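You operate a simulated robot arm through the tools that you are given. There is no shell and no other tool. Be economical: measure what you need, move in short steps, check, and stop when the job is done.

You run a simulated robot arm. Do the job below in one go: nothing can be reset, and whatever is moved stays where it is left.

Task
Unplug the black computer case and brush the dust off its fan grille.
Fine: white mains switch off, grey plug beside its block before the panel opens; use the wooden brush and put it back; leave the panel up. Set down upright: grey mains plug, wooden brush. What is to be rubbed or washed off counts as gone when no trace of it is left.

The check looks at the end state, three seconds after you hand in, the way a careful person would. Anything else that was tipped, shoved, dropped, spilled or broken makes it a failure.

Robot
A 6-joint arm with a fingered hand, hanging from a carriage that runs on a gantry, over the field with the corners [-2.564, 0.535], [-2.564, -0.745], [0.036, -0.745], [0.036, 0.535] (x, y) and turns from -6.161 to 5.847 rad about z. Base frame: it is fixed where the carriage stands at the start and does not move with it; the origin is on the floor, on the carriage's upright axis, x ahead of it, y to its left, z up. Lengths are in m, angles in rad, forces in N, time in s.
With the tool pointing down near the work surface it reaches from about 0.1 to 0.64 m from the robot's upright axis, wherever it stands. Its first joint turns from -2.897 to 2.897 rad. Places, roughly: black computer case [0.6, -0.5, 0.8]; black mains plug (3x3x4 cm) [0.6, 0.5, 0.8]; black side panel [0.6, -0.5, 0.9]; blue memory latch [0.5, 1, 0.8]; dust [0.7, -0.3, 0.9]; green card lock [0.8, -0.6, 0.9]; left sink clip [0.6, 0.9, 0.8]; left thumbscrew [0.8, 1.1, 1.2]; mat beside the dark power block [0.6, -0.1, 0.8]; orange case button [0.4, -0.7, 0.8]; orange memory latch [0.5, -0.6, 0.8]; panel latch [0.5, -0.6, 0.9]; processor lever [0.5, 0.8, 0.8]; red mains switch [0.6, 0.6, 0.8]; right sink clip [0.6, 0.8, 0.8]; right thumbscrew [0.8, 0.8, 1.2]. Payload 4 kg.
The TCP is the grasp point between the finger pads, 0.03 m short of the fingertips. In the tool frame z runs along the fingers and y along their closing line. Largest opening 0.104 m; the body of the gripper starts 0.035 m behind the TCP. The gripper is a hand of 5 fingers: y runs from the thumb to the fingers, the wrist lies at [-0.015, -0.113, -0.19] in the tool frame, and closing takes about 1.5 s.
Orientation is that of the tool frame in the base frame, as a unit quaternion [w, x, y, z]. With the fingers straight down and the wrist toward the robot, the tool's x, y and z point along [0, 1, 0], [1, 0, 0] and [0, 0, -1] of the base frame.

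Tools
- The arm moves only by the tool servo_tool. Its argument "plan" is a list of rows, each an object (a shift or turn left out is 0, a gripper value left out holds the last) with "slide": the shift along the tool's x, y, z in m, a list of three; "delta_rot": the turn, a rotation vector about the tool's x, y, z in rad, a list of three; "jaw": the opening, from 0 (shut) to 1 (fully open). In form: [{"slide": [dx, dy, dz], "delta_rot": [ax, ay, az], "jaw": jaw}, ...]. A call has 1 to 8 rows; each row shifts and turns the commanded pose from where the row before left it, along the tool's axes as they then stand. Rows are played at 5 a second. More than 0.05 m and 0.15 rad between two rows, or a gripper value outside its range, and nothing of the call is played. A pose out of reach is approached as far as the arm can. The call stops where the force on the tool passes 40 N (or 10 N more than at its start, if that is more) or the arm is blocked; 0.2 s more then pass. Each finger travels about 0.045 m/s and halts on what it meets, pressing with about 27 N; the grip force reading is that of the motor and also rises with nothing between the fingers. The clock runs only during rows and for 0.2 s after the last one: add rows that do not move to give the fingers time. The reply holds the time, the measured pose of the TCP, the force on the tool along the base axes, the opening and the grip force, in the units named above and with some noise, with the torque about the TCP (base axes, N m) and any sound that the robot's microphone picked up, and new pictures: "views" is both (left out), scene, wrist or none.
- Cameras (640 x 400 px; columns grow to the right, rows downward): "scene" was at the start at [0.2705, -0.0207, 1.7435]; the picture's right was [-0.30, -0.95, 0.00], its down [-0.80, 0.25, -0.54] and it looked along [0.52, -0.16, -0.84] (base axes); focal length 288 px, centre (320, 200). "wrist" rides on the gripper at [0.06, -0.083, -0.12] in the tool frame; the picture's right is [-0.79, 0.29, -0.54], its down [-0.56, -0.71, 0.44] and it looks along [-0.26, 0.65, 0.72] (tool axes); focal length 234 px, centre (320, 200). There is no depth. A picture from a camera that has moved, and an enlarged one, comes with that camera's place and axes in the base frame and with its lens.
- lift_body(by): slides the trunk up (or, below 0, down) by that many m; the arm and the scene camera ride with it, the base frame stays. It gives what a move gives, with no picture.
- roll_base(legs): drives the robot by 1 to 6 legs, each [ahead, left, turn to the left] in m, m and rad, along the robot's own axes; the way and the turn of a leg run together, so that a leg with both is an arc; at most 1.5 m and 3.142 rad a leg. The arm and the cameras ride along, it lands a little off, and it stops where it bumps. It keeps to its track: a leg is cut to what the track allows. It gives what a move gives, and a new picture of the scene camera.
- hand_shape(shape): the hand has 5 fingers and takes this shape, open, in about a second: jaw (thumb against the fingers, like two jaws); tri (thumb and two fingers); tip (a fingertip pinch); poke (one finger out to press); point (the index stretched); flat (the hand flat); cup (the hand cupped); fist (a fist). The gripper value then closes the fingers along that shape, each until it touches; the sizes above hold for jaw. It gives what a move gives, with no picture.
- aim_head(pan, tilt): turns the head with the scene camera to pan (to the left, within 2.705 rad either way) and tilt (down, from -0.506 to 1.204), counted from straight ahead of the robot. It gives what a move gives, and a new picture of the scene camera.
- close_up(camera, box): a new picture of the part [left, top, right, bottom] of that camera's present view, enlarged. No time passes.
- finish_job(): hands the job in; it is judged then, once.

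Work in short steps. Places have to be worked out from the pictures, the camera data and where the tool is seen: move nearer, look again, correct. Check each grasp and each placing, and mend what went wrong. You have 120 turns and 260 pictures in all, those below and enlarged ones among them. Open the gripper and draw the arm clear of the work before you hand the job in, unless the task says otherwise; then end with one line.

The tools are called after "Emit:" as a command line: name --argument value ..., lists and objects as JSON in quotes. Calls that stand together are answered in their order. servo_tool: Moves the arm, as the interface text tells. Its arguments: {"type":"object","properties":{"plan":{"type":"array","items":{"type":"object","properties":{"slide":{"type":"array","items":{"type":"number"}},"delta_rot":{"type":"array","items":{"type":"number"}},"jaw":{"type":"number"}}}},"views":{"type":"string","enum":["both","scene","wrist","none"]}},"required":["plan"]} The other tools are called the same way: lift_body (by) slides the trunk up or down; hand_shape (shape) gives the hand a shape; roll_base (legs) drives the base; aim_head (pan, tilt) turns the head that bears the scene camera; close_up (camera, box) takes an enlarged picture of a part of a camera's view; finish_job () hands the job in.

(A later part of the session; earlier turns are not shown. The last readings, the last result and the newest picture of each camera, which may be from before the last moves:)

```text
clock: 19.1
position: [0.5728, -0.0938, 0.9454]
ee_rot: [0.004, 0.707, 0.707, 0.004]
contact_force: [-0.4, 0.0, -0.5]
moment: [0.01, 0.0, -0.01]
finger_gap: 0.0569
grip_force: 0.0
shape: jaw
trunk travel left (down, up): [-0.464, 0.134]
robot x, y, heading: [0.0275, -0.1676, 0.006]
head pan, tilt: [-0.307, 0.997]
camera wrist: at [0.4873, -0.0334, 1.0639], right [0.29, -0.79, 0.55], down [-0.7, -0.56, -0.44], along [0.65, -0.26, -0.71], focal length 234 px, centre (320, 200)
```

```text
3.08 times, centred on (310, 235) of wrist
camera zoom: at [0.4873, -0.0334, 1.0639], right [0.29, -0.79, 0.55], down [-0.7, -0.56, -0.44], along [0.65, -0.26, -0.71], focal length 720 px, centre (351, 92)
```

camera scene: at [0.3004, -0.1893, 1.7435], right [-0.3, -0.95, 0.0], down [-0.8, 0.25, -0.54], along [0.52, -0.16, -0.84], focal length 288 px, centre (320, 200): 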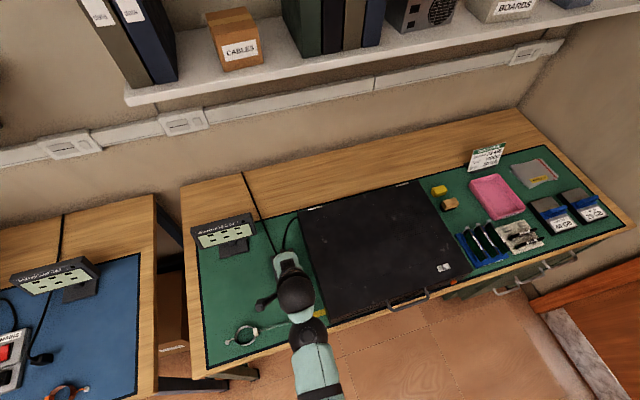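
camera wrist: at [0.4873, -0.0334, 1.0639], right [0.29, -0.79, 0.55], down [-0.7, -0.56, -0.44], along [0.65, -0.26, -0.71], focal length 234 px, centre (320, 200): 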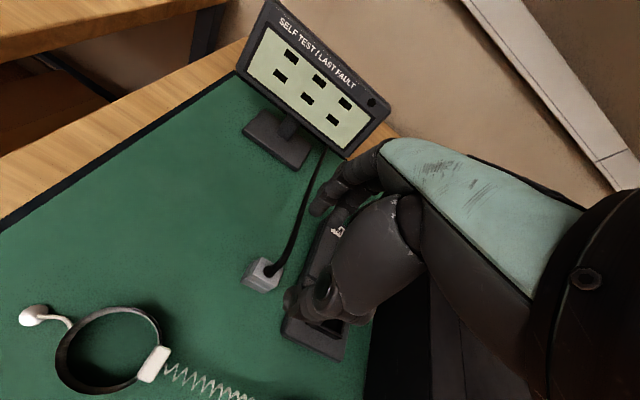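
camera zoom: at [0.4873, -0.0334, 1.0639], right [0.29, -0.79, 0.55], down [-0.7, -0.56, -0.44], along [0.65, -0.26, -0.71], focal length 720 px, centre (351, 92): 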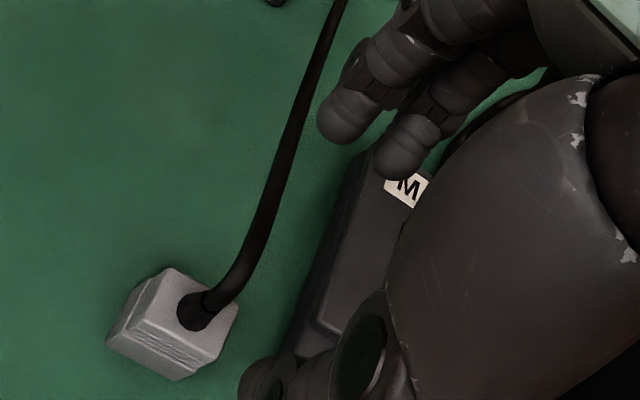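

The plug stands upright on the mat. Now I'll raise the arm, retract it and drive toward the case for a better look at latch and handle.

Emit:
servo_tool --plan '[{"slide": [0, -0.03, -0.04]}, {"slide": [0, -0.03, -0.04]}, {"slide": [0, -0.03, -0.04]}, {"slide": [0, -0.03, -0.03]}, {"slide": [0, -0.04, 0]}, {"slide": [0, -0.04, 0]}]' --views "none"

Emit:
roll_base --legs '[[0, -0.44, 0]]'

Emit:
aim_head --pan 0.0 --tilt 1.1

```text
clock: 20.5
position: [0.3856, -0.1019, 1.0505]
ee_rot: [0.004, 0.705, 0.709, 0.005]
contact_force: [0.4, -0.1, -0.2]
moment: [-0.01, -0.01, -0.01]
finger_gap: 0.0569
grip_force: 0.1
shape: jaw
out of reach, approached as far as the arm can: row 4, 5, 6
trunk travel left (down, up): [-0.464, 0.134]
robot x, y, heading: [0.0291, -0.1652, -0.0]
head pan, tilt: [-0.307, 0.997]
```

```text
clock: 23.2
position: [0.3872, -0.5504, 1.0505]
ee_rot: [0.004, 0.704, 0.71, 0.005]
contact_force: [-0.2, 0.4, -0.7]
moment: [-0.01, 0.01, -0.01]
finger_gap: 0.0569
grip_force: 0.1
shape: jaw
trunk travel left (down, up): [-0.464, 0.134]
robot x, y, heading: [0.0318, -0.6195, 0.008]
head pan, tilt: [-0.307, 0.997]
camera scene: at [0.3025, -0.638, 1.7435], right [-0.3, -0.96, 0.0], down [-0.8, 0.25, -0.54], along [0.52, -0.16, -0.84], focal length 288 px, centre (320, 200)
```

scene: 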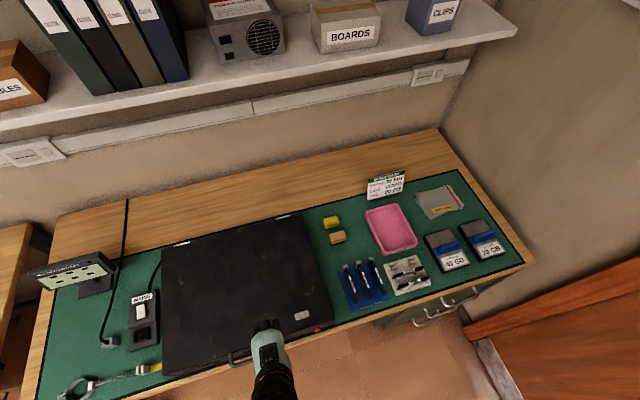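

```text
clock: 24.0
position: [0.388, -0.5506, 1.0513]
ee_rot: [0.004, 0.704, 0.71, 0.005]
contact_force: [0.0, 0.8, -0.6]
moment: [-0.02, -0.01, -0.01]
finger_gap: 0.0571
grip_force: 0.0
shape: jaw
trunk travel left (down, up): [-0.464, 0.134]
robot x, y, heading: [0.0319, -0.6192, 0.007]
head pan, tilt: [0.0, 1.1]
camera scene: at [0.2989, -0.6169, 1.7367], right [0.01, -1.0, 0.0], down [-0.89, -0.01, -0.45], along [0.45, 0.0, -0.89], focal length 288 px, centre (320, 200)
```

scene: 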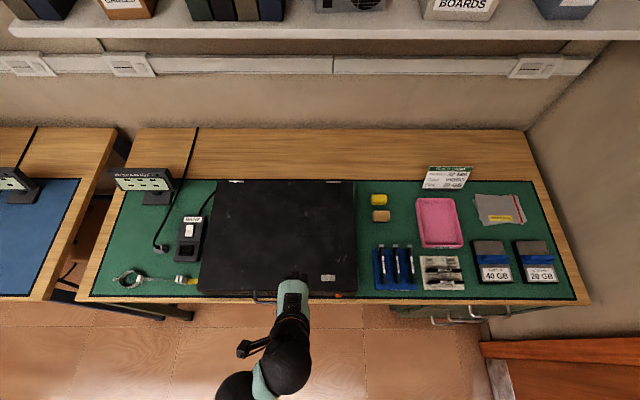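

Clear overhead view: case spans about x 0.42–0.79, y -0.73…-0.27, top z 0.90. I'll zoom on latch and handle with both cameras.

Emit:
close_up --camera "scene" --box '[230, 250, 370, 330]'

Emit:
close_up --camera "wrist" --box '[0, 0, 640, 400]'

Emit:
close_up --camera "scene" --box '[310, 262, 350, 302]'

```text
4.57 times, centred on (300, 290) of scene
camera zoom: at [0.2989, -0.6169, 1.7367], right [0.01, -1.0, 0.0], down [-0.89, -0.01, -0.45], along [0.45, 0.0, -0.89], focal length 1319 px, centre (411, -211)
```

zoom: 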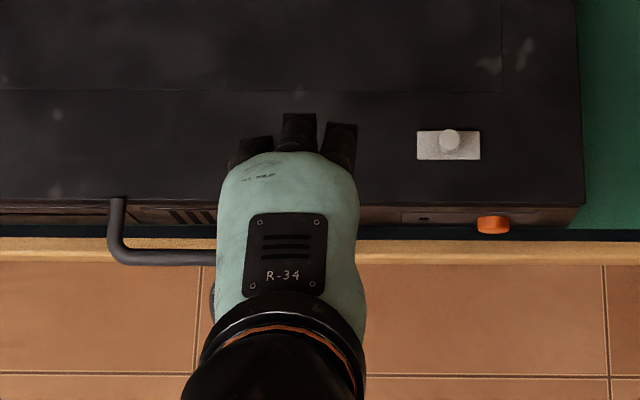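

```text
1.00 times, centred on (320, 200) of wrist (not enlarged: the box is as wide or as high as the picture)
camera zoom: at [0.3001, -0.4918, 1.1684], right [0.29, -0.79, 0.55], down [-0.69, -0.56, -0.45], along [0.66, -0.25, -0.71], focal length 234 px, centre (320, 200)
```

zoom: 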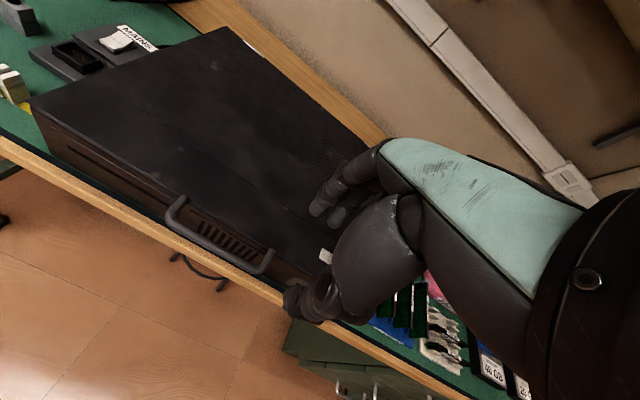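

```text
10.00 times, centred on (330, 282) of scene
camera zoom: at [0.2989, -0.6169, 1.7367], right [0.01, -1.0, 0.0], down [-0.89, -0.01, -0.45], along [0.45, 0.0, -0.89], focal length 2884 px, centre (220, -620)
```

zoom: 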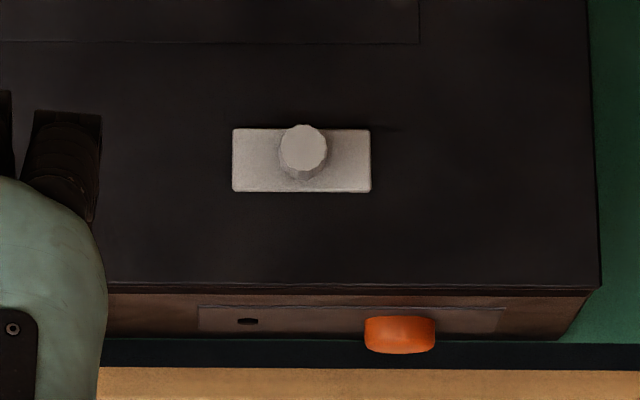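

The latch is a plate with a round knob near (0.472,-0.640), about z 0.92. I'll take a fingertip-pinch shape and hover above it to check alignment.

Emit:
hand_shape --shape "tip"

Emit:
servo_tool --plan '[{"slide": [-0.03, 0.03, 0.02]}, {"slide": [-0.03, 0.03, 0.02]}, {"slide": [-0.03, 0.024, 0.02]}, {"slide": [0, 0, 0.02], "jaw": 0.6}, {}]' --views "both"

Emit:
close_up --camera "wrist" --box '[200, 150, 420, 340]'

```text
clock: 24.9
position: [0.3868, -0.5515, 1.0497]
ee_rot: [0.004, 0.704, 0.71, 0.006]
contact_force: [0.1, 0.3, 0.3]
moment: [-0.01, 0.02, 0.0]
finger_gap: 0.1041
grip_force: 0.1
shape: tip
trunk travel left (down, up): [-0.464, 0.134]
robot x, y, heading: [0.0295, -0.6188, 0.007]
head pan, tilt: [0.0, 1.1]
```

```text
clock: 26.1
position: [0.473, -0.6412, 0.9705]
ee_rot: [0.004, 0.703, 0.711, 0.006]
contact_force: [-0.2, -0.6, 0.2]
moment: [0.02, 0.0, 0.0]
finger_gap: 0.063
grip_force: 0.1
shape: tip
trunk travel left (down, up): [-0.464, 0.134]
robot x, y, heading: [0.0321, -0.6199, 0.005]
head pan, tilt: [0.0, 1.1]
camera scene: at [0.2988, -0.6169, 1.7367], right [0.01, -1.0, 0.0], down [-0.89, -0.01, -0.45], along [0.45, 0.0, -0.89], focal length 288 px, centre (320, 200)
camera wrist: at [0.3863, -0.5824, 1.0883], right [0.29, -0.79, 0.55], down [-0.69, -0.56, -0.45], along [0.66, -0.25, -0.71], focal length 234 px, centre (320, 200)
```

scene: 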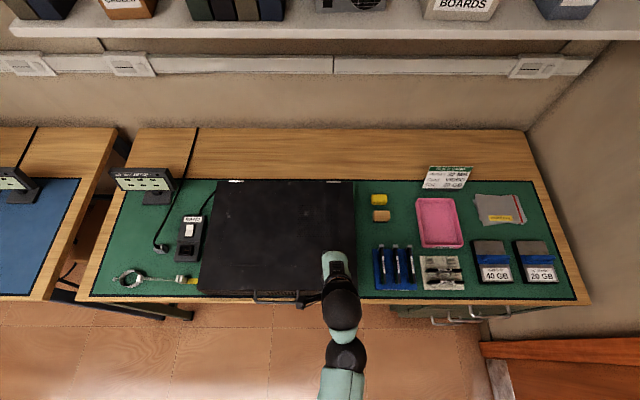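
wrist: 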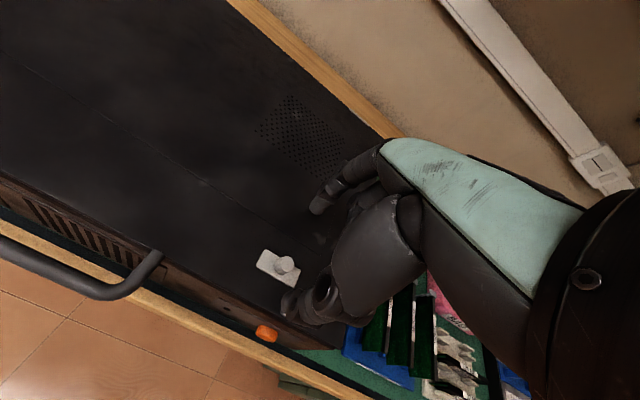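

```text
2.11 times, centred on (310, 245) of wrist
camera zoom: at [0.3863, -0.5824, 1.0883], right [0.29, -0.79, 0.55], down [-0.69, -0.56, -0.45], along [0.66, -0.25, -0.71], focal length 493 px, centre (341, 105)
```

zoom: 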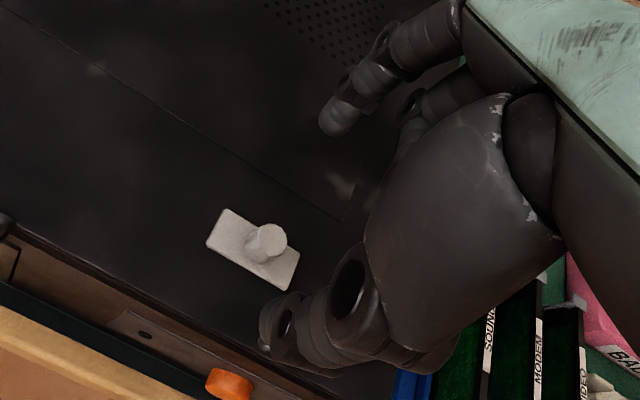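

Knob is nearly under the pinch point (0.470,-0.639). I'll lower to put the tips beside the knob and close softly.

Emit:
servo_tool --plan '[{"slide": [0.002, -0.003, 0.015], "jaw": 0.4}, {"slide": [0, 0, 0.01]}, {"slide": [0, 0, 0.004], "jaw": 0.3}, {}]' --views "none"

Emit:
close_up --camera "wrist" --box '[220, 170, 400, 300]'

```text
clock: 27.1
position: [0.4716, -0.6377, 0.9416]
ee_rot: [0.004, 0.704, 0.71, 0.006]
contact_force: [-0.1, -0.6, 0.3]
moment: [-0.01, 0.0, -0.02]
finger_gap: 0.0316
grip_force: 0.0
shape: tip
trunk travel left (down, up): [-0.464, 0.134]
robot x, y, heading: [0.032, -0.6175, 0.008]
head pan, tilt: [0.0, 1.1]
```

```text
3.08 times, centred on (310, 235) of wrist
camera zoom: at [0.3839, -0.5794, 1.0594], right [0.29, -0.79, 0.55], down [-0.69, -0.56, -0.45], along [0.66, -0.25, -0.71], focal length 720 px, centre (351, 92)
```

zoom: 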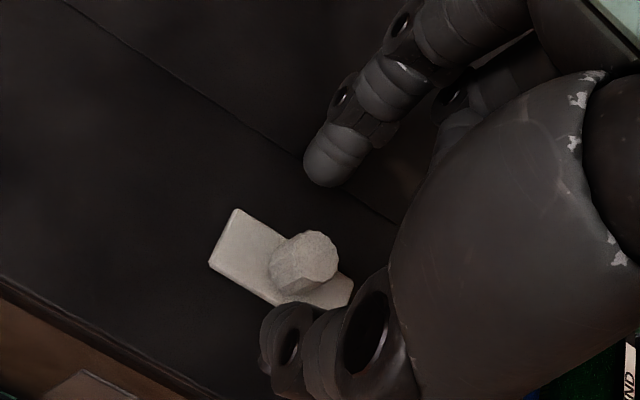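

The knob lies between index and thumb. Closing.

Emit:
servo_tool --plan '[{"slide": [0, 0, 0.003], "jaw": 0.15}, {"jaw": 0}, {}, {}, {}]' --views "none"

Emit:
close_up --camera "wrist" --box '[220, 170, 400, 300]'

```text
clock: 28.3
position: [0.4714, -0.6379, 0.939]
ee_rot: [0.005, 0.704, 0.711, 0.006]
contact_force: [0.4, 1.6, 4.3]
moment: [0.06, -0.03, -0.1]
finger_gap: 0.0
grip_force: 26.7
shape: tip
trunk travel left (down, up): [-0.464, 0.134]
robot x, y, heading: [0.0337, -0.6171, 0.007]
head pan, tilt: [0.0, 1.1]
```

```text
3.08 times, centred on (310, 235) of wrist
camera zoom: at [0.3844, -0.5789, 1.0571], right [0.29, -0.79, 0.55], down [-0.69, -0.56, -0.45], along [0.66, -0.25, -0.71], focal length 720 px, centre (351, 92)
```

zoom: 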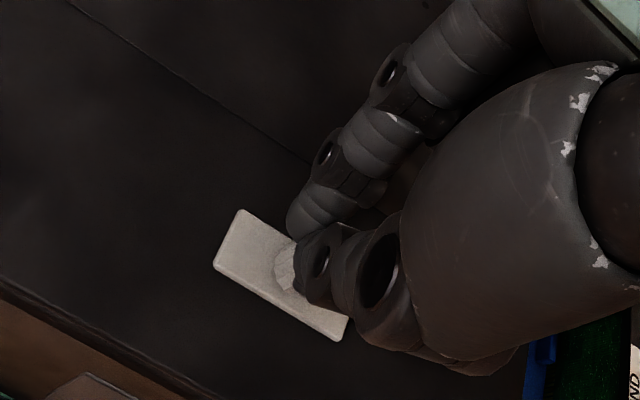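

The fingers closed against the knob's right (-y) side. That lets me push it toward +y; I'll try a gentle 12 mm.

Emit:
servo_tool --plan '[{"slide": [0.004, 0, 0]}, {"slide": [0.004, 0, 0]}, {"slide": [0.004, 0, 0]}, {}]' --views "none"

Emit:
close_up --camera "wrist" --box '[220, 170, 400, 300]'

```text
clock: 29.3
position: [0.4662, -0.6259, 0.936]
ee_rot: [0.002, 0.703, 0.711, 0.004]
contact_force: [-15.0, -0.7, 3.1]
moment: [-0.02, 0.42, -0.13]
finger_gap: 0.0
grip_force: 27.2
shape: tip
trunk travel left (down, up): [-0.464, 0.134]
robot x, y, heading: [0.0319, -0.6178, 0.007]
head pan, tilt: [0.0, 1.1]
```

```text
3.08 times, centred on (310, 235) of wrist
camera zoom: at [0.3801, -0.5671, 1.0552], right [0.29, -0.79, 0.54], down [-0.7, -0.56, -0.44], along [0.66, -0.25, -0.71], focal length 720 px, centre (351, 92)
```

zoom: 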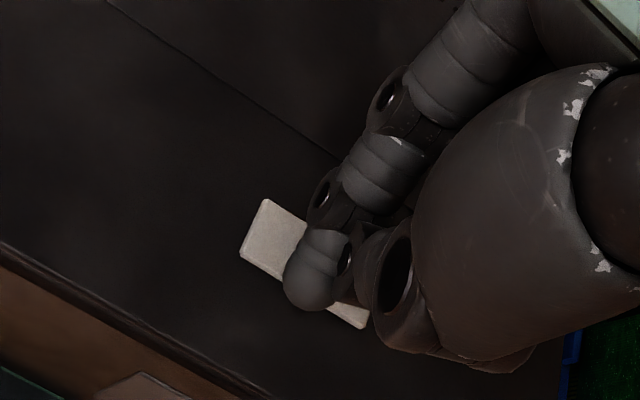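

The index slid to the near side of the knob. I'll lift off and see whether anything moved, and switch to the poke shape.

Emit:
servo_tool --plan '[{"slide": [0, 0, -0.03]}, {"slide": [0, -0.01, -0.03]}]' --views "none"

Emit:
hand_shape --shape "poke"

Emit:
close_up --camera "wrist" --box '[220, 170, 400, 300]'

```text
clock: 29.9
position: [0.4604, -0.627, 0.9986]
ee_rot: [0.005, 0.704, 0.71, 0.006]
contact_force: [0.2, 0.2, -0.1]
moment: [0.02, -0.02, -0.03]
finger_gap: 0.0013
grip_force: 27.0
shape: tip
trunk travel left (down, up): [-0.464, 0.134]
robot x, y, heading: [0.0286, -0.623, 0.007]
head pan, tilt: [0.0, 1.1]
```

```text
clock: 30.8
position: [0.4602, -0.6261, 0.9974]
ee_rot: [0.004, 0.704, 0.71, 0.006]
contact_force: [-0.3, -0.3, 0.5]
moment: [0.02, 0.01, 0.01]
finger_gap: 0.0
grip_force: 0.1
shape: poke
trunk travel left (down, up): [-0.464, 0.134]
robot x, y, heading: [0.0323, -0.6168, 0.004]
head pan, tilt: [0.0, 1.1]
```

```text
3.08 times, centred on (310, 235) of wrist
camera zoom: at [0.3728, -0.5682, 1.1167], right [0.29, -0.79, 0.55], down [-0.69, -0.56, -0.45], along [0.66, -0.25, -0.71], focal length 720 px, centre (351, 92)
```

zoom: 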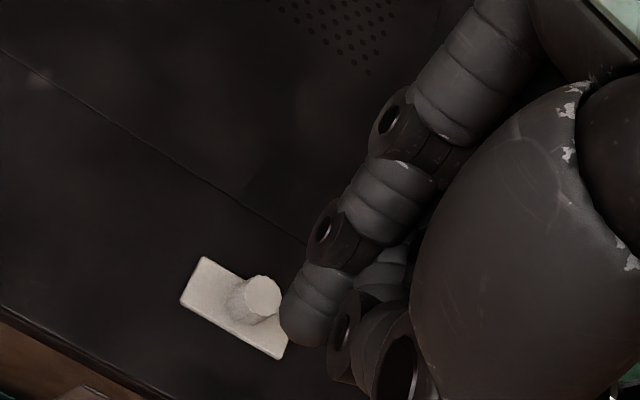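

The knob hasn't moved. I'll test it as a push button: finger above (0.470,-0.639), pressing down lightly.

Emit:
servo_tool --plan '[{"slide": [-0.013, 0.01, 0.02]}, {"slide": [0, 0, 0.015]}, {"slide": [0, 0, 0.007]}, {"slide": [0, 0, 0.004]}, {"slide": [0, 0, 0.004]}, {"slide": [0, 0, 0.003]}]' --views "none"

Emit:
close_up --camera "wrist" --box '[220, 170, 400, 300]'

```text
clock: 32.2
position: [0.4706, -0.6392, 0.9453]
ee_rot: [0.004, 0.704, 0.71, 0.005]
contact_force: [0.8, 0.6, 0.2]
moment: [-0.03, 0.0, 0.0]
finger_gap: 0.0
grip_force: 0.0
shape: poke
trunk travel left (down, up): [-0.464, 0.134]
robot x, y, heading: [0.0349, -0.6191, 0.007]
head pan, tilt: [0.0, 1.1]
```

```text
3.08 times, centred on (310, 235) of wrist
camera zoom: at [0.3833, -0.5798, 1.0641], right [0.29, -0.79, 0.55], down [-0.69, -0.56, -0.45], along [0.66, -0.25, -0.71], focal length 720 px, centre (351, 92)
```

zoom: 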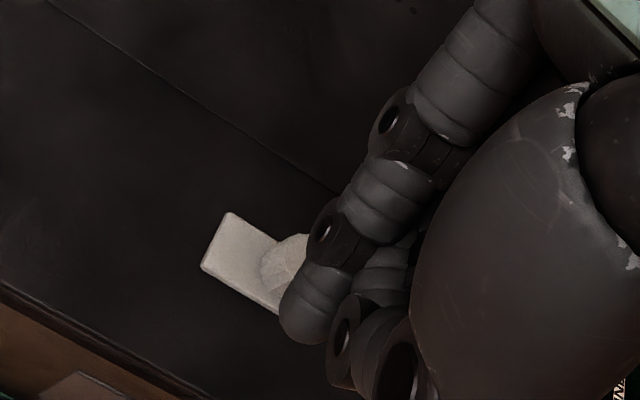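

The finger is curled because the gripper value is still 0. I'll rise a bit, set it open so the finger is straight, and look.

Emit:
servo_tool --plan '[{"slide": [0, 0, -0.03]}, {"jaw": 1}, {}, {}, {}]' --views "none"

Emit:
close_up --camera "wrist" --box '[220, 170, 400, 300]'

```text
clock: 33.4
position: [0.4699, -0.6366, 0.9763]
ee_rot: [0.005, 0.703, 0.711, 0.006]
contact_force: [0.0, -0.5, -0.1]
moment: [-0.02, 0.02, 0.02]
finger_gap: 0.0
grip_force: 0.0
shape: poke
trunk travel left (down, up): [-0.464, 0.134]
robot x, y, heading: [0.0311, -0.6163, 0.004]
head pan, tilt: [0.0, 1.1]
```

```text
3.08 times, centred on (310, 235) of wrist
camera zoom: at [0.3837, -0.5793, 1.0939], right [0.29, -0.79, 0.55], down [-0.69, -0.56, -0.45], along [0.66, -0.25, -0.71], focal length 720 px, centre (351, 92)
```

zoom: 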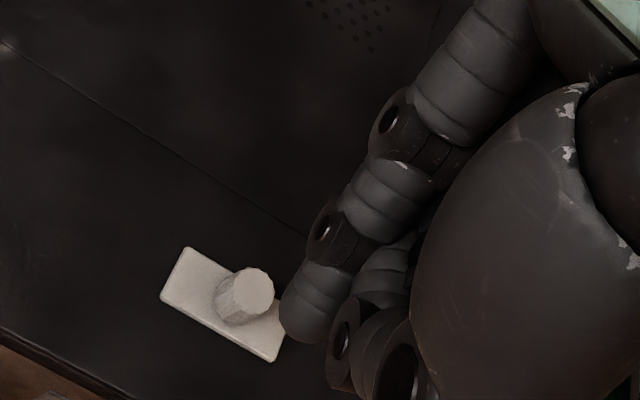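

I need the true fingertip height: I'll move to the right of the latch and lower until I touch the flat panel.

Emit:
servo_tool --plan '[{"slide": [-0.035, 0.012, 0]}, {"slide": [0, 0, 0.02]}, {"slide": [0, 0, 0.01]}, {"slide": [0, 0, 0.005]}, {"slide": [0, 0, 0.005]}, {"slide": [0, 0, 0.004]}]' --views "none"

Emit:
close_up --camera "wrist" --box '[200, 170, 380, 300]'

```text
clock: 34.8
position: [0.4837, -0.6729, 0.9319]
ee_rot: [0.005, 0.704, 0.71, 0.006]
contact_force: [-0.1, -0.2, 0.7]
moment: [-0.01, -0.05, 0.02]
finger_gap: 0.0
grip_force: 0.0
shape: poke
trunk travel left (down, up): [-0.464, 0.134]
robot x, y, heading: [0.03, -0.6181, 0.005]
head pan, tilt: [0.0, 1.1]
```

```text
3.08 times, centred on (290, 235) of wrist
camera zoom: at [0.3962, -0.6144, 1.0508], right [0.29, -0.79, 0.55], down [-0.69, -0.56, -0.45], along [0.66, -0.25, -0.71], focal length 720 px, centre (412, 92)
```

zoom: 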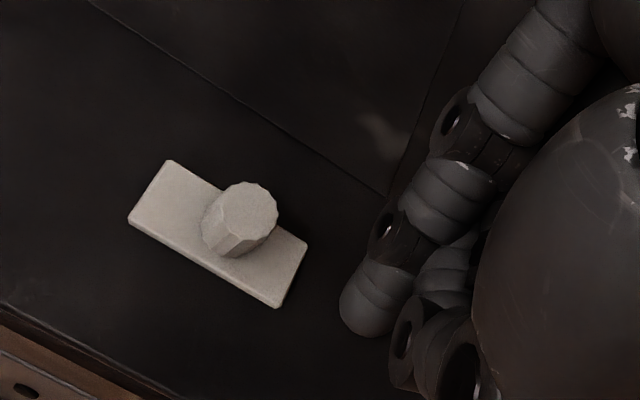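

Fingertip is at about (0.465,-0.676), z≈0.905, level with the knob and to its right. I'll push it toward +y.

Emit:
servo_tool --plan '[{"slide": [0.016, 0.003, -0.001]}, {"slide": [0.006, 0, 0]}, {"slide": [0.005, 0, 0]}, {"slide": [0.005, 0, 0]}, {"slide": [0.005, 0, 0]}]' --views "none"

Emit:
close_up --camera "wrist" --box '[200, 170, 380, 300]'

```text
clock: 36.0
position: [0.4849, -0.6346, 0.9333]
ee_rot: [0.005, 0.704, 0.711, 0.006]
contact_force: [-0.1, 0.5, 0.6]
moment: [0.04, -0.01, 0.02]
finger_gap: 0.0
grip_force: 0.2
shape: poke
trunk travel left (down, up): [-0.464, 0.134]
robot x, y, heading: [0.0315, -0.6163, 0.007]
head pan, tilt: [0.0, 1.1]
```

```text
3.08 times, centred on (290, 235) of wrist
camera zoom: at [0.3984, -0.577, 1.0515], right [0.29, -0.79, 0.55], down [-0.69, -0.56, -0.45], along [0.66, -0.25, -0.71], focal length 720 px, centre (412, 92)
```

zoom: 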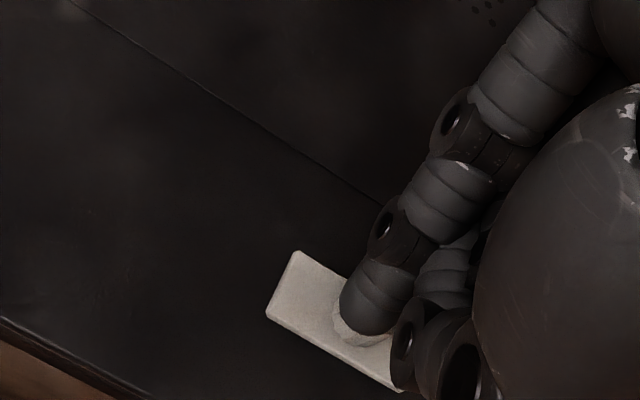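

No force: the finger is hovering right over the knob, so its tip is higher than I assumed. From here I'll press down to test it as a button.

Emit:
servo_tool --plan '[{"slide": [0, 0, 0.004]}, {"slide": [0, 0, 0.003]}, {"slide": [0, 0, 0.003]}, {"slide": [0, 0, 0.003]}]' --views "none"

Emit:
close_up --camera "wrist" --box '[200, 170, 380, 300]'

```text
clock: 37.1
position: [0.4929, -0.6346, 0.9277]
ee_rot: [0.011, 0.703, 0.711, 0.013]
contact_force: [-4.8, 1.4, 24.3]
moment: [0.05, 0.63, -0.06]
finger_gap: 0.0
grip_force: 0.2
shape: poke
trunk travel left (down, up): [-0.464, 0.134]
robot x, y, heading: [0.0318, -0.6184, 0.009]
head pan, tilt: [0.0, 1.1]
stopped in row 4: the force on the tool passed its limit at 42 N (the readings are from after the stop); the commanded pose is now the measured one
```

```text
3.08 times, centred on (290, 235) of wrist
camera zoom: at [0.4036, -0.5765, 1.045], right [0.28, -0.79, 0.55], down [-0.69, -0.56, -0.46], along [0.67, -0.25, -0.7], focal length 720 px, centre (412, 92)
```

zoom: 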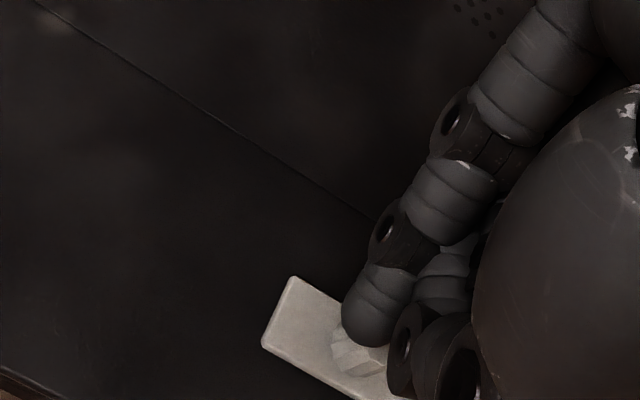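

It doesn't act as a button (42 N, no travel). The poke finger's tip lies about 2 cm behind the TCP. A full jaw grip of the knob will be firmer for sliding it; I'll rise and switch.

Emit:
servo_tool --plan '[{"slide": [0, 0, -0.035]}, {"slide": [0, -0.01, -0.02]}]' --views "none"

Emit:
hand_shape --shape "jaw"

Emit:
servo_tool --plan '[{"slide": [-0.004, -0.01, 0.01], "jaw": 0.5}, {}, {}, {"slide": [0, 0, 0.015]}]' --views "none"

Emit:
close_up --camera "wrist" --box '[200, 150, 420, 310]'

```text
clock: 37.7
position: [0.4789, -0.6374, 0.9798]
ee_rot: [0.008, 0.704, 0.71, 0.009]
contact_force: [0.6, 0.2, 0.7]
moment: [0.01, 0.03, -0.01]
finger_gap: 0.0
grip_force: 0.1
shape: poke
trunk travel left (down, up): [-0.464, 0.134]
robot x, y, heading: [0.0322, -0.619, 0.004]
head pan, tilt: [0.0, 1.1]
```

```text
clock: 38.6
position: [0.478, -0.636, 0.9791]
ee_rot: [0.009, 0.704, 0.71, 0.009]
contact_force: [-0.2, 0.5, 0.9]
moment: [0.04, 0.01, 0.02]
finger_gap: 0.104
grip_force: 0.1
shape: jaw
trunk travel left (down, up): [-0.464, 0.134]
robot x, y, heading: [0.0295, -0.6192, 0.007]
head pan, tilt: [0.0, 1.1]
```

```text
clock: 39.6
position: [0.4707, -0.6403, 0.9543]
ee_rot: [0.009, 0.703, 0.711, 0.01]
contact_force: [0.0, -0.2, -0.6]
moment: [0.02, 0.02, -0.01]
finger_gap: 0.0525
grip_force: 0.0
shape: jaw
trunk travel left (down, up): [-0.464, 0.134]
robot x, y, heading: [0.0307, -0.6194, 0.004]
head pan, tilt: [0.0, 1.1]
```

```text
2.50 times, centred on (310, 230) of wrist
camera zoom: at [0.3814, -0.5812, 1.0717], right [0.28, -0.79, 0.55], down [-0.69, -0.56, -0.46], along [0.67, -0.25, -0.7], focal length 585 px, centre (345, 125)
```

zoom: 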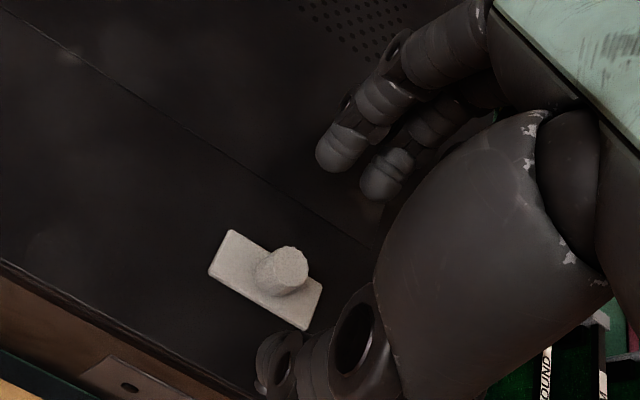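

The knob will sit near the index line; I'll shift slightly to +y so it falls between index and middle against the thumb, then descend and close.

Emit:
servo_tool --plan '[{"slide": [0.005, 0, 0.012], "jaw": 0.4}, {"slide": [0, 0, 0.004]}, {"jaw": 0.1}, {"jaw": 0}, {}, {}, {}]' --views "none"

Emit:
close_up --camera "wrist" --box '[200, 150, 420, 310]'

```text
clock: 41.2
position: [0.4706, -0.6355, 0.9379]
ee_rot: [0.008, 0.704, 0.71, 0.01]
contact_force: [-3.3, 0.7, 6.2]
moment: [-0.02, 0.08, -0.05]
finger_gap: 0.0001
grip_force: 27.3
shape: jaw
trunk travel left (down, up): [-0.464, 0.134]
robot x, y, heading: [0.0302, -0.6175, 0.009]
head pan, tilt: [0.0, 1.1]
```

```text
2.50 times, centred on (310, 230) of wrist
camera zoom: at [0.3828, -0.5762, 1.0558], right [0.28, -0.79, 0.55], down [-0.69, -0.56, -0.46], along [0.67, -0.25, -0.7], focal length 585 px, centre (345, 125)
```

zoom: 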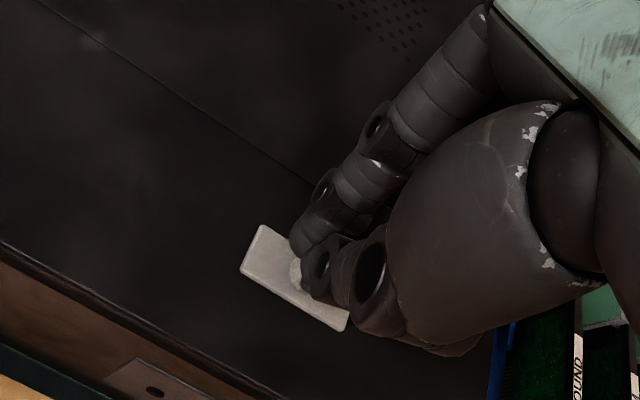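

Gap readings run small on this hand, so the knob may be held. I'll try sliding toward +y a little and read the side force.

Emit:
servo_tool --plan '[{"slide": [0.004, 0, 0]}, {"slide": [0.004, 0, 0]}]' --views "none"

Emit:
close_up --camera "wrist" --box '[200, 150, 420, 310]'

```text
clock: 41.8
position: [0.4723, -0.6281, 0.9386]
ee_rot: [0.009, 0.703, 0.711, 0.01]
contact_force: [0.1, -0.6, 5.2]
moment: [-0.04, -0.06, -0.03]
finger_gap: 0.0
grip_force: 26.7
shape: jaw
trunk travel left (down, up): [-0.464, 0.134]
robot x, y, heading: [0.0336, -0.622, 0.009]
head pan, tilt: [0.0, 1.1]
```

```text
2.50 times, centred on (310, 230) of wrist
camera zoom: at [0.3823, -0.5679, 1.0558], right [0.28, -0.79, 0.55], down [-0.69, -0.56, -0.46], along [0.67, -0.25, -0.7], focal length 585 px, centre (345, 125)
```

zoom: 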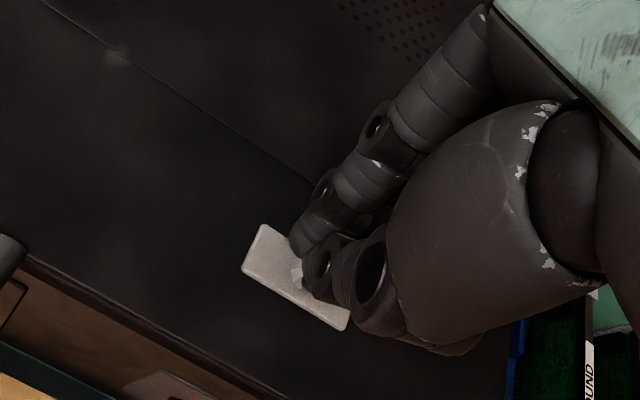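

The whole latch plate moved along with the hand toward +y, so it slides. I'll keep sliding.

Emit:
servo_tool --plan '[{"slide": [0.005, 0, 0]}, {"slide": [0.005, 0, 0]}, {"slide": [0.005, 0, 0]}, {"slide": [0.005, 0, 0]}]' --views "none"

Emit:
close_up --camera "wrist" --box '[200, 150, 420, 310]'

```text
clock: 42.8
position: [0.47, -0.607, 0.9395]
ee_rot: [0.011, 0.704, 0.711, 0.011]
contact_force: [3.2, 0.8, 3.3]
moment: [0.0, -0.09, 0.03]
finger_gap: 0.0
grip_force: 26.7
shape: jaw
trunk travel left (down, up): [-0.464, 0.134]
robot x, y, heading: [0.0307, -0.6192, 0.007]
head pan, tilt: [0.0, 1.1]
```

```text
2.50 times, centred on (310, 230) of wrist
camera zoom: at [0.3823, -0.5481, 1.0563], right [0.28, -0.79, 0.55], down [-0.69, -0.56, -0.46], along [0.67, -0.25, -0.7], focal length 585 px, centre (345, 125)
```

zoom: 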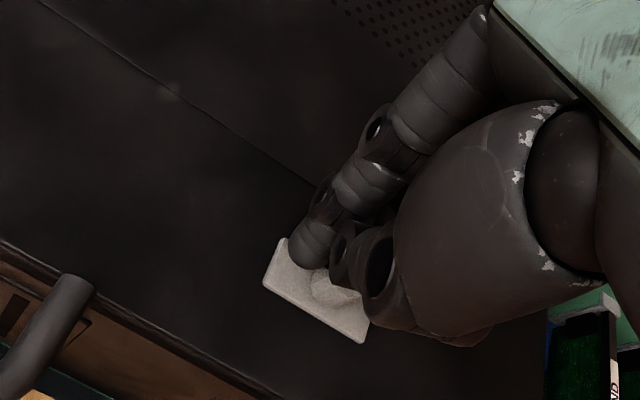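

The grip has started slipping past the knob, perhaps at the end of travel. I'll open, rise and look from above.

Emit:
servo_tool --plan '[{"jaw": 0.4}, {}, {"slide": [0, 0, -0.03]}, {"slide": [0.04, 0, -0.03]}, {"slide": [0.04, 0, 0]}]' --views "none"

Emit:
close_up --camera "scene" --box '[230, 250, 370, 330]'

```text
clock: 44.0
position: [0.468, -0.5255, 0.9977]
ee_rot: [0.008, 0.703, 0.711, 0.01]
contact_force: [0.2, -0.2, 0.9]
moment: [0.01, -0.01, -0.02]
finger_gap: 0.041
grip_force: 0.0
shape: jaw
trunk travel left (down, up): [-0.464, 0.134]
robot x, y, heading: [0.0312, -0.6171, 0.003]
head pan, tilt: [0.0, 1.1]
```

```text
4.57 times, centred on (300, 290) of scene
camera zoom: at [0.2989, -0.6168, 1.7367], right [0.01, -1.0, 0.0], down [-0.89, -0.01, -0.45], along [0.45, 0.0, -0.89], focal length 1319 px, centre (411, -211)
```

zoom: 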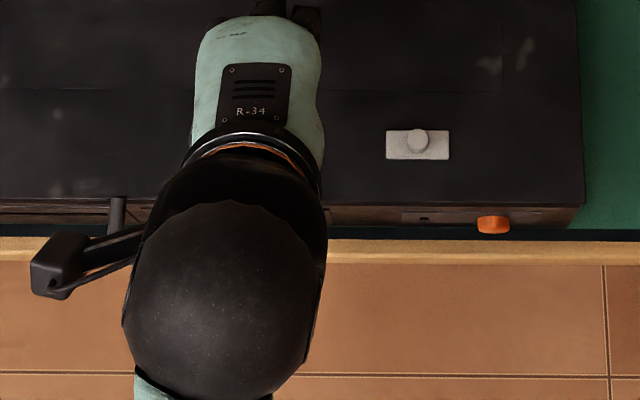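

The latch has slid about 2 cm to +y: unlatched. The handle bar triangulates to x≈0.415, y -0.435…-0.554, z≈0.873. I'll back off a little, centre on the handle, and view it from the front.

Emit:
servo_tool --plan '[{"slide": [0, 0, -0.03]}]' --views "none"

Emit:
roll_base --legs '[[-0.22, 0.12, 0]]'

Emit:
close_up --camera "wrist" --box '[0, 0, 640, 400]'

```text
clock: 44.4
position: [0.4656, -0.5272, 1.0288]
ee_rot: [0.008, 0.703, 0.711, 0.009]
contact_force: [-0.6, -0.6, -0.3]
moment: [-0.01, -0.02, 0.0]
finger_gap: 0.0412
grip_force: 0.1
shape: jaw
trunk travel left (down, up): [-0.464, 0.134]
robot x, y, heading: [0.0338, -0.6186, 0.007]
head pan, tilt: [0.0, 1.1]
```

```text
clock: 46.2
position: [0.2425, -0.4084, 1.0283]
ee_rot: [0.01, 0.706, 0.708, 0.01]
contact_force: [-0.2, -0.1, 0.3]
moment: [-0.02, -0.01, 0.01]
finger_gap: 0.0413
grip_force: 0.0
shape: jaw
trunk travel left (down, up): [-0.464, 0.134]
robot x, y, heading: [-0.194, -0.4968, 0.004]
head pan, tilt: [0.0, 1.1]
camera scene: at [0.0747, -0.4973, 1.7367], right [0.0, -1.0, 0.0], down [-0.89, 0.0, -0.45], along [0.45, 0.0, -0.89], focal length 288 px, centre (320, 200)
```

scene: 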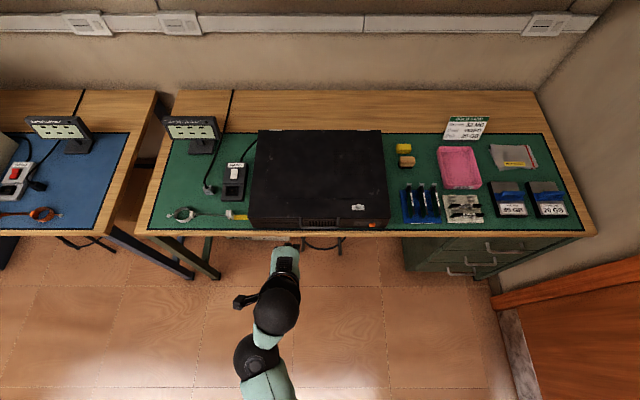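

```text
1.00 times, centred on (320, 200) of wrist (not enlarged: the box is as wide or as high as the picture)
camera zoom: at [0.1552, -0.349, 1.1455], right [0.28, -0.79, 0.55], down [-0.69, -0.56, -0.46], along [0.67, -0.25, -0.7], focal length 234 px, centre (320, 200)
```

zoom: 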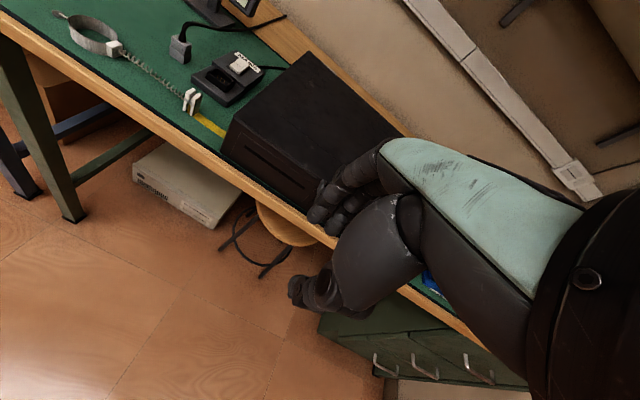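

Zoom on the handle from this angle.

Emit:
close_up --camera "scene" --box '[270, 190, 400, 255]'

```text
4.92 times, centred on (335, 222) of scene
camera zoom: at [0.0747, -0.4973, 1.7367], right [0.0, -1.0, 0.0], down [-0.89, 0.0, -0.45], along [0.45, 0.0, -0.89], focal length 1420 px, centre (246, 89)
```

zoom: 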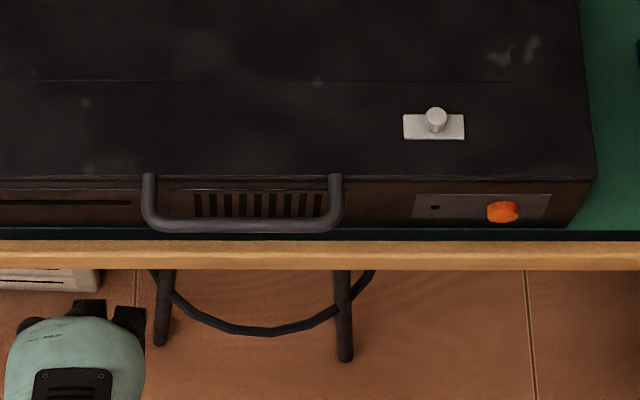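

The bar is at x≈0.408, z≈0.882, 2.5 cm in front of the case face. I'll hook it from below: tilt the hand forward about 60° here in free space, with fingers closed to a blade.

Emit:
servo_tool --plan '[{"delta_rot": [-0.148, 0, 0], "jaw": 0}, {"delta_rot": [-0.148, 0, 0]}, {"delta_rot": [-0.148, 0, 0]}, {"delta_rot": [-0.148, 0, 0]}, {"delta_rot": [-0.148, 0, 0]}, {"delta_rot": [-0.148, 0, 0]}, {"delta_rot": [-0.148, 0, 0]}]' --views "both"

```text
clock: 47.8
position: [0.2419, -0.4079, 1.0271]
ee_rot: [0.357, 0.609, 0.61, 0.359]
contact_force: [0.0, -0.1, 0.9]
moment: [0.0, 0.0, 0.01]
finger_gap: 0.0
grip_force: 26.6
shape: jaw
trunk travel left (down, up): [-0.464, 0.134]
robot x, y, heading: [-0.1922, -0.498, 0.007]
head pan, tilt: [0.0, 1.1]
camera scene: at [0.0747, -0.4973, 1.7367], right [0.0, -1.0, 0.0], down [-0.89, 0.0, -0.45], along [0.45, 0.0, -0.89], focal length 288 px, centre (320, 200)
camera wrist: at [0.0966, -0.3487, 1.0133], right [-0.33, -0.79, 0.51], down [0.04, -0.56, -0.83], along [0.94, -0.25, 0.22], focal length 234 px, centre (320, 200)
```

scene: 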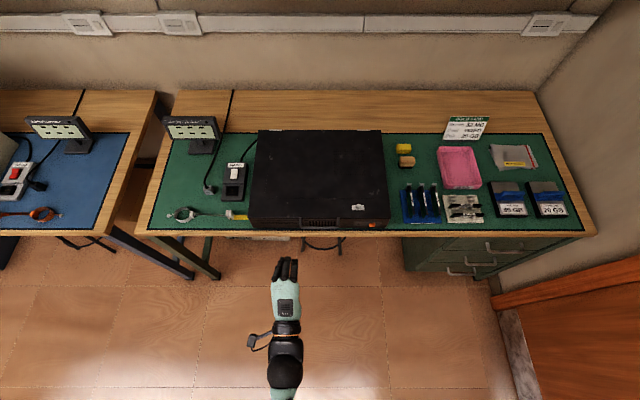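
wrist: 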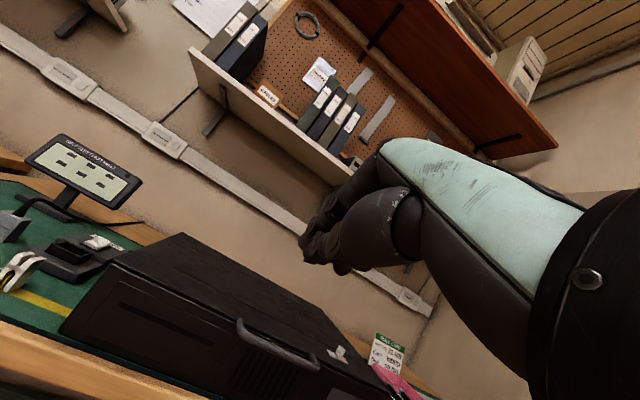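

The tilt works. I'll drive 0.1 m ahead, shift the hand to the handle's centre (y≈-0.496) and lower it in front of the bar.

Emit:
roll_base --legs '[[0.09, 0, 0]]'

Emit:
servo_tool --plan '[{"slide": [-0.045, 0, 0]}, {"slide": [-0.043, 0, 0]}, {"slide": [0, -0.035, 0.02]}, {"slide": [0, -0.035, 0.02]}, {"slide": [0, -0.035, 0.02]}, {"slide": [0, -0.035, 0.02]}]' --views "both"

Emit:
close_up --camera "wrist" --box '[160, 150, 420, 320]'

```text
clock: 48.9
position: [0.3333, -0.4083, 1.0287]
ee_rot: [0.356, 0.609, 0.611, 0.359]
contact_force: [-0.1, -0.3, -0.7]
moment: [0.0, 0.0, -0.02]
finger_gap: 0.0
grip_force: 26.4
shape: jaw
trunk travel left (down, up): [-0.464, 0.134]
robot x, y, heading: [-0.1021, -0.4973, 0.007]
head pan, tilt: [0.0, 1.1]
camera scene: at [0.1645, -0.4969, 1.7367], right [0.0, -1.0, 0.0], down [-0.89, 0.0, -0.45], along [0.45, 0.0, -0.89], focal length 288 px, centre (320, 200)
```

scene: 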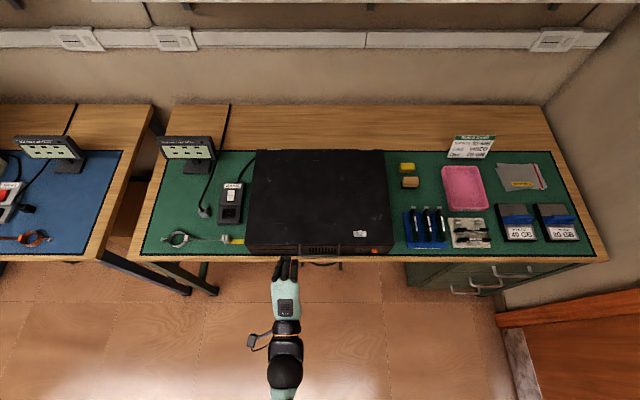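

```text
clock: 50.3
position: [0.3375, -0.498, 0.8704]
ee_rot: [0.36, 0.608, 0.609, 0.359]
contact_force: [-2.9, 0.2, -1.3]
moment: [0.02, -0.15, -0.02]
finger_gap: 0.0
grip_force: 27.0
shape: jaw
trunk travel left (down, up): [-0.464, 0.134]
robot x, y, heading: [-0.1014, -0.499, 0.006]
head pan, tilt: [0.0, 1.1]
camera scene: at [0.1651, -0.4973, 1.7368], right [0.0, -1.0, 0.0], down [-0.89, 0.0, -0.45], along [0.45, 0.0, -0.89], focal length 288 px, centre (320, 200)
camera wrist: at [0.1911, -0.439, 0.8548], right [-0.33, -0.79, 0.52], down [0.04, -0.56, -0.83], along [0.94, -0.26, 0.22], focal length 234 px, centre (320, 200)
```

scene: 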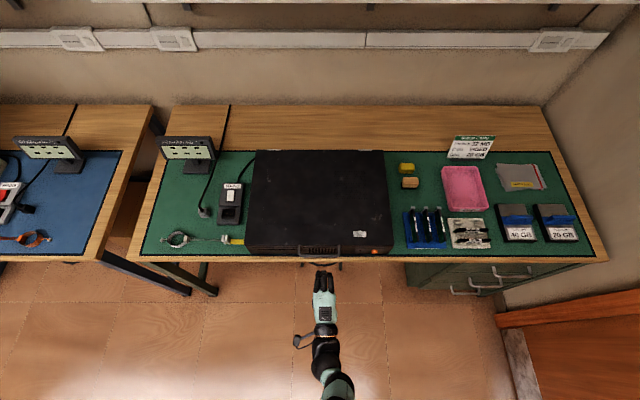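
wrist: 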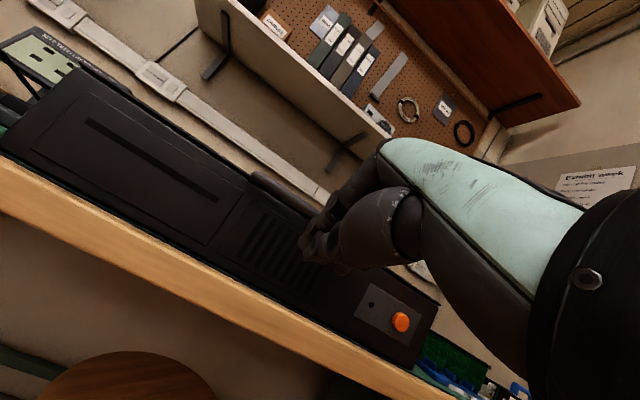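

```text
2.35 times, centred on (290, 235) of wrist
camera zoom: at [0.1911, -0.439, 0.8548], right [-0.33, -0.79, 0.52], down [0.04, -0.56, -0.83], along [0.94, -0.26, 0.22], focal length 551 px, centre (391, 118)
```

zoom: 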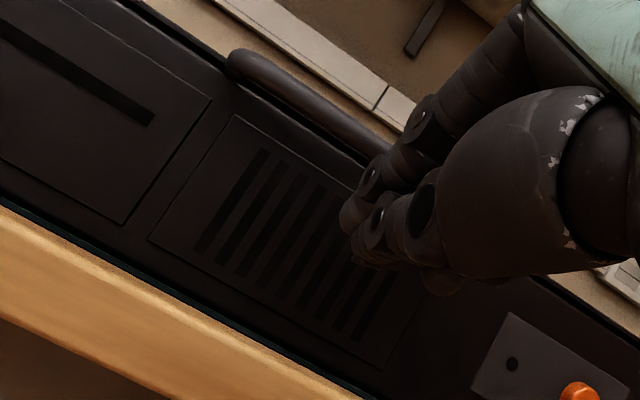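

The view confirms the bar at z≈0.886, just above the fingertips. I'll dip slightly, slide in under the bar, then lift a little.

Emit:
servo_tool --plan '[{"slide": [0, -0.015, 0.015]}, {"slide": [0, 0, 0.02]}, {"slide": [0, 0.013, 0.015]}, {"slide": [0, 0.013, 0.012]}]' --views "wrist"

Emit:
close_up --camera "wrist" --box '[160, 150, 420, 320]'

```text
clock: 51.3
position: [0.3777, -0.4967, 0.875]
ee_rot: [0.355, 0.61, 0.612, 0.358]
contact_force: [-6.9, 0.1, -1.8]
moment: [-0.03, -0.07, -0.05]
finger_gap: 0.0
grip_force: 27.3
shape: jaw
out of reach, approached as far as the arm can: row 1, 2
trunk travel left (down, up): [-0.464, 0.134]
robot x, y, heading: [-0.0991, -0.4973, 0.001]
head pan, tilt: [0.0, 1.1]
camera wrist: at [0.2302, -0.4384, 0.8626], right [-0.33, -0.79, 0.52], down [0.04, -0.56, -0.83], along [0.94, -0.25, 0.21], focal length 234 px, centre (320, 200)
```

wrist: 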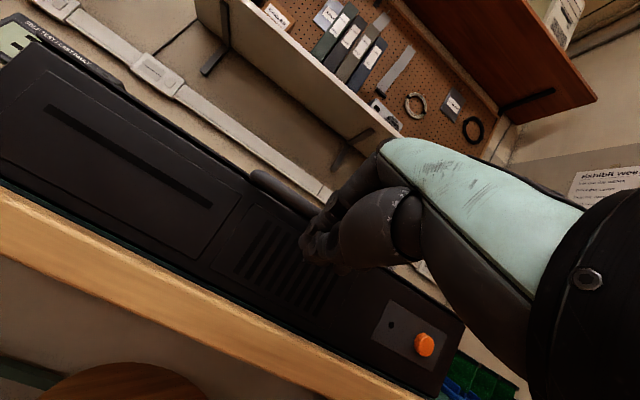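

```text
2.35 times, centred on (290, 235) of wrist
camera zoom: at [0.2302, -0.4384, 0.8626], right [-0.33, -0.79, 0.52], down [0.04, -0.56, -0.83], along [0.94, -0.25, 0.21], focal length 551 px, centre (391, 118)
```

zoom: 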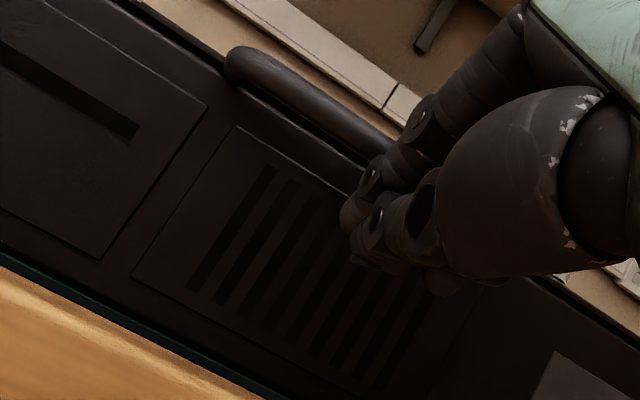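

The arm is at its lower limit here, and the fingers nose against the bar. I'll back off, raise the hand, then lower the trunk 0.12 m to gain room.

Emit:
servo_tool --plan '[{"slide": [0, -0.015, -0.03]}, {"slide": [0, -0.015, -0.03]}, {"slide": [0, 0.035, -0.02]}, {"slide": [0, 0.035, -0.02]}, {"slide": [0, 0.034, -0.02]}]' --views "none"

Emit:
lift_body --by -0.12

Emit:
close_up --camera "wrist" --box '[0, 0, 640, 400]'

```text
clock: 52.5
position: [0.3095, -0.4978, 1.003]
ee_rot: [0.357, 0.609, 0.61, 0.359]
contact_force: [0.6, 0.6, -0.2]
moment: [0.02, -0.01, 0.01]
finger_gap: 0.0001
grip_force: 27.4
shape: jaw
trunk travel left (down, up): [-0.464, 0.134]
robot x, y, heading: [-0.1, -0.497, 0.003]
head pan, tilt: [0.0, 1.1]
```

```text
clock: 54.0
position: [0.3101, -0.4968, 0.882]
ee_rot: [0.357, 0.608, 0.611, 0.36]
contact_force: [-0.5, -0.4, 0.5]
moment: [-0.01, -0.01, 0.0]
finger_gap: 0.0
grip_force: 27.2
shape: jaw
trunk travel left (down, up): [-0.344, 0.254]
robot x, y, heading: [-0.1048, -0.4957, 0.006]
head pan, tilt: [0.0, 1.1]
```

```text
1.00 times, centred on (320, 200) of wrist (not enlarged: the box is as wide or as high as the picture)
camera zoom: at [0.1631, -0.4388, 0.8674], right [-0.33, -0.79, 0.52], down [0.04, -0.56, -0.83], along [0.94, -0.25, 0.21], focal length 234 px, centre (320, 200)
```

zoom: 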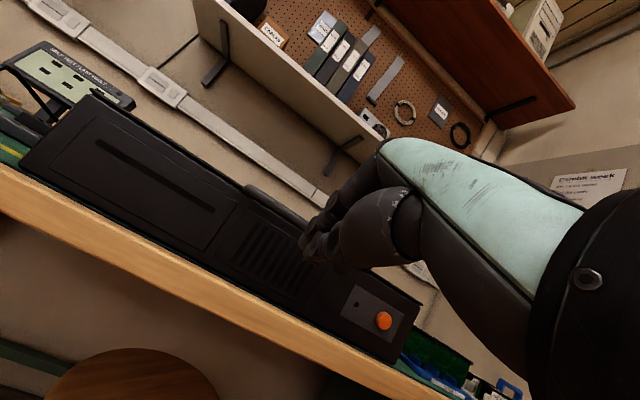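

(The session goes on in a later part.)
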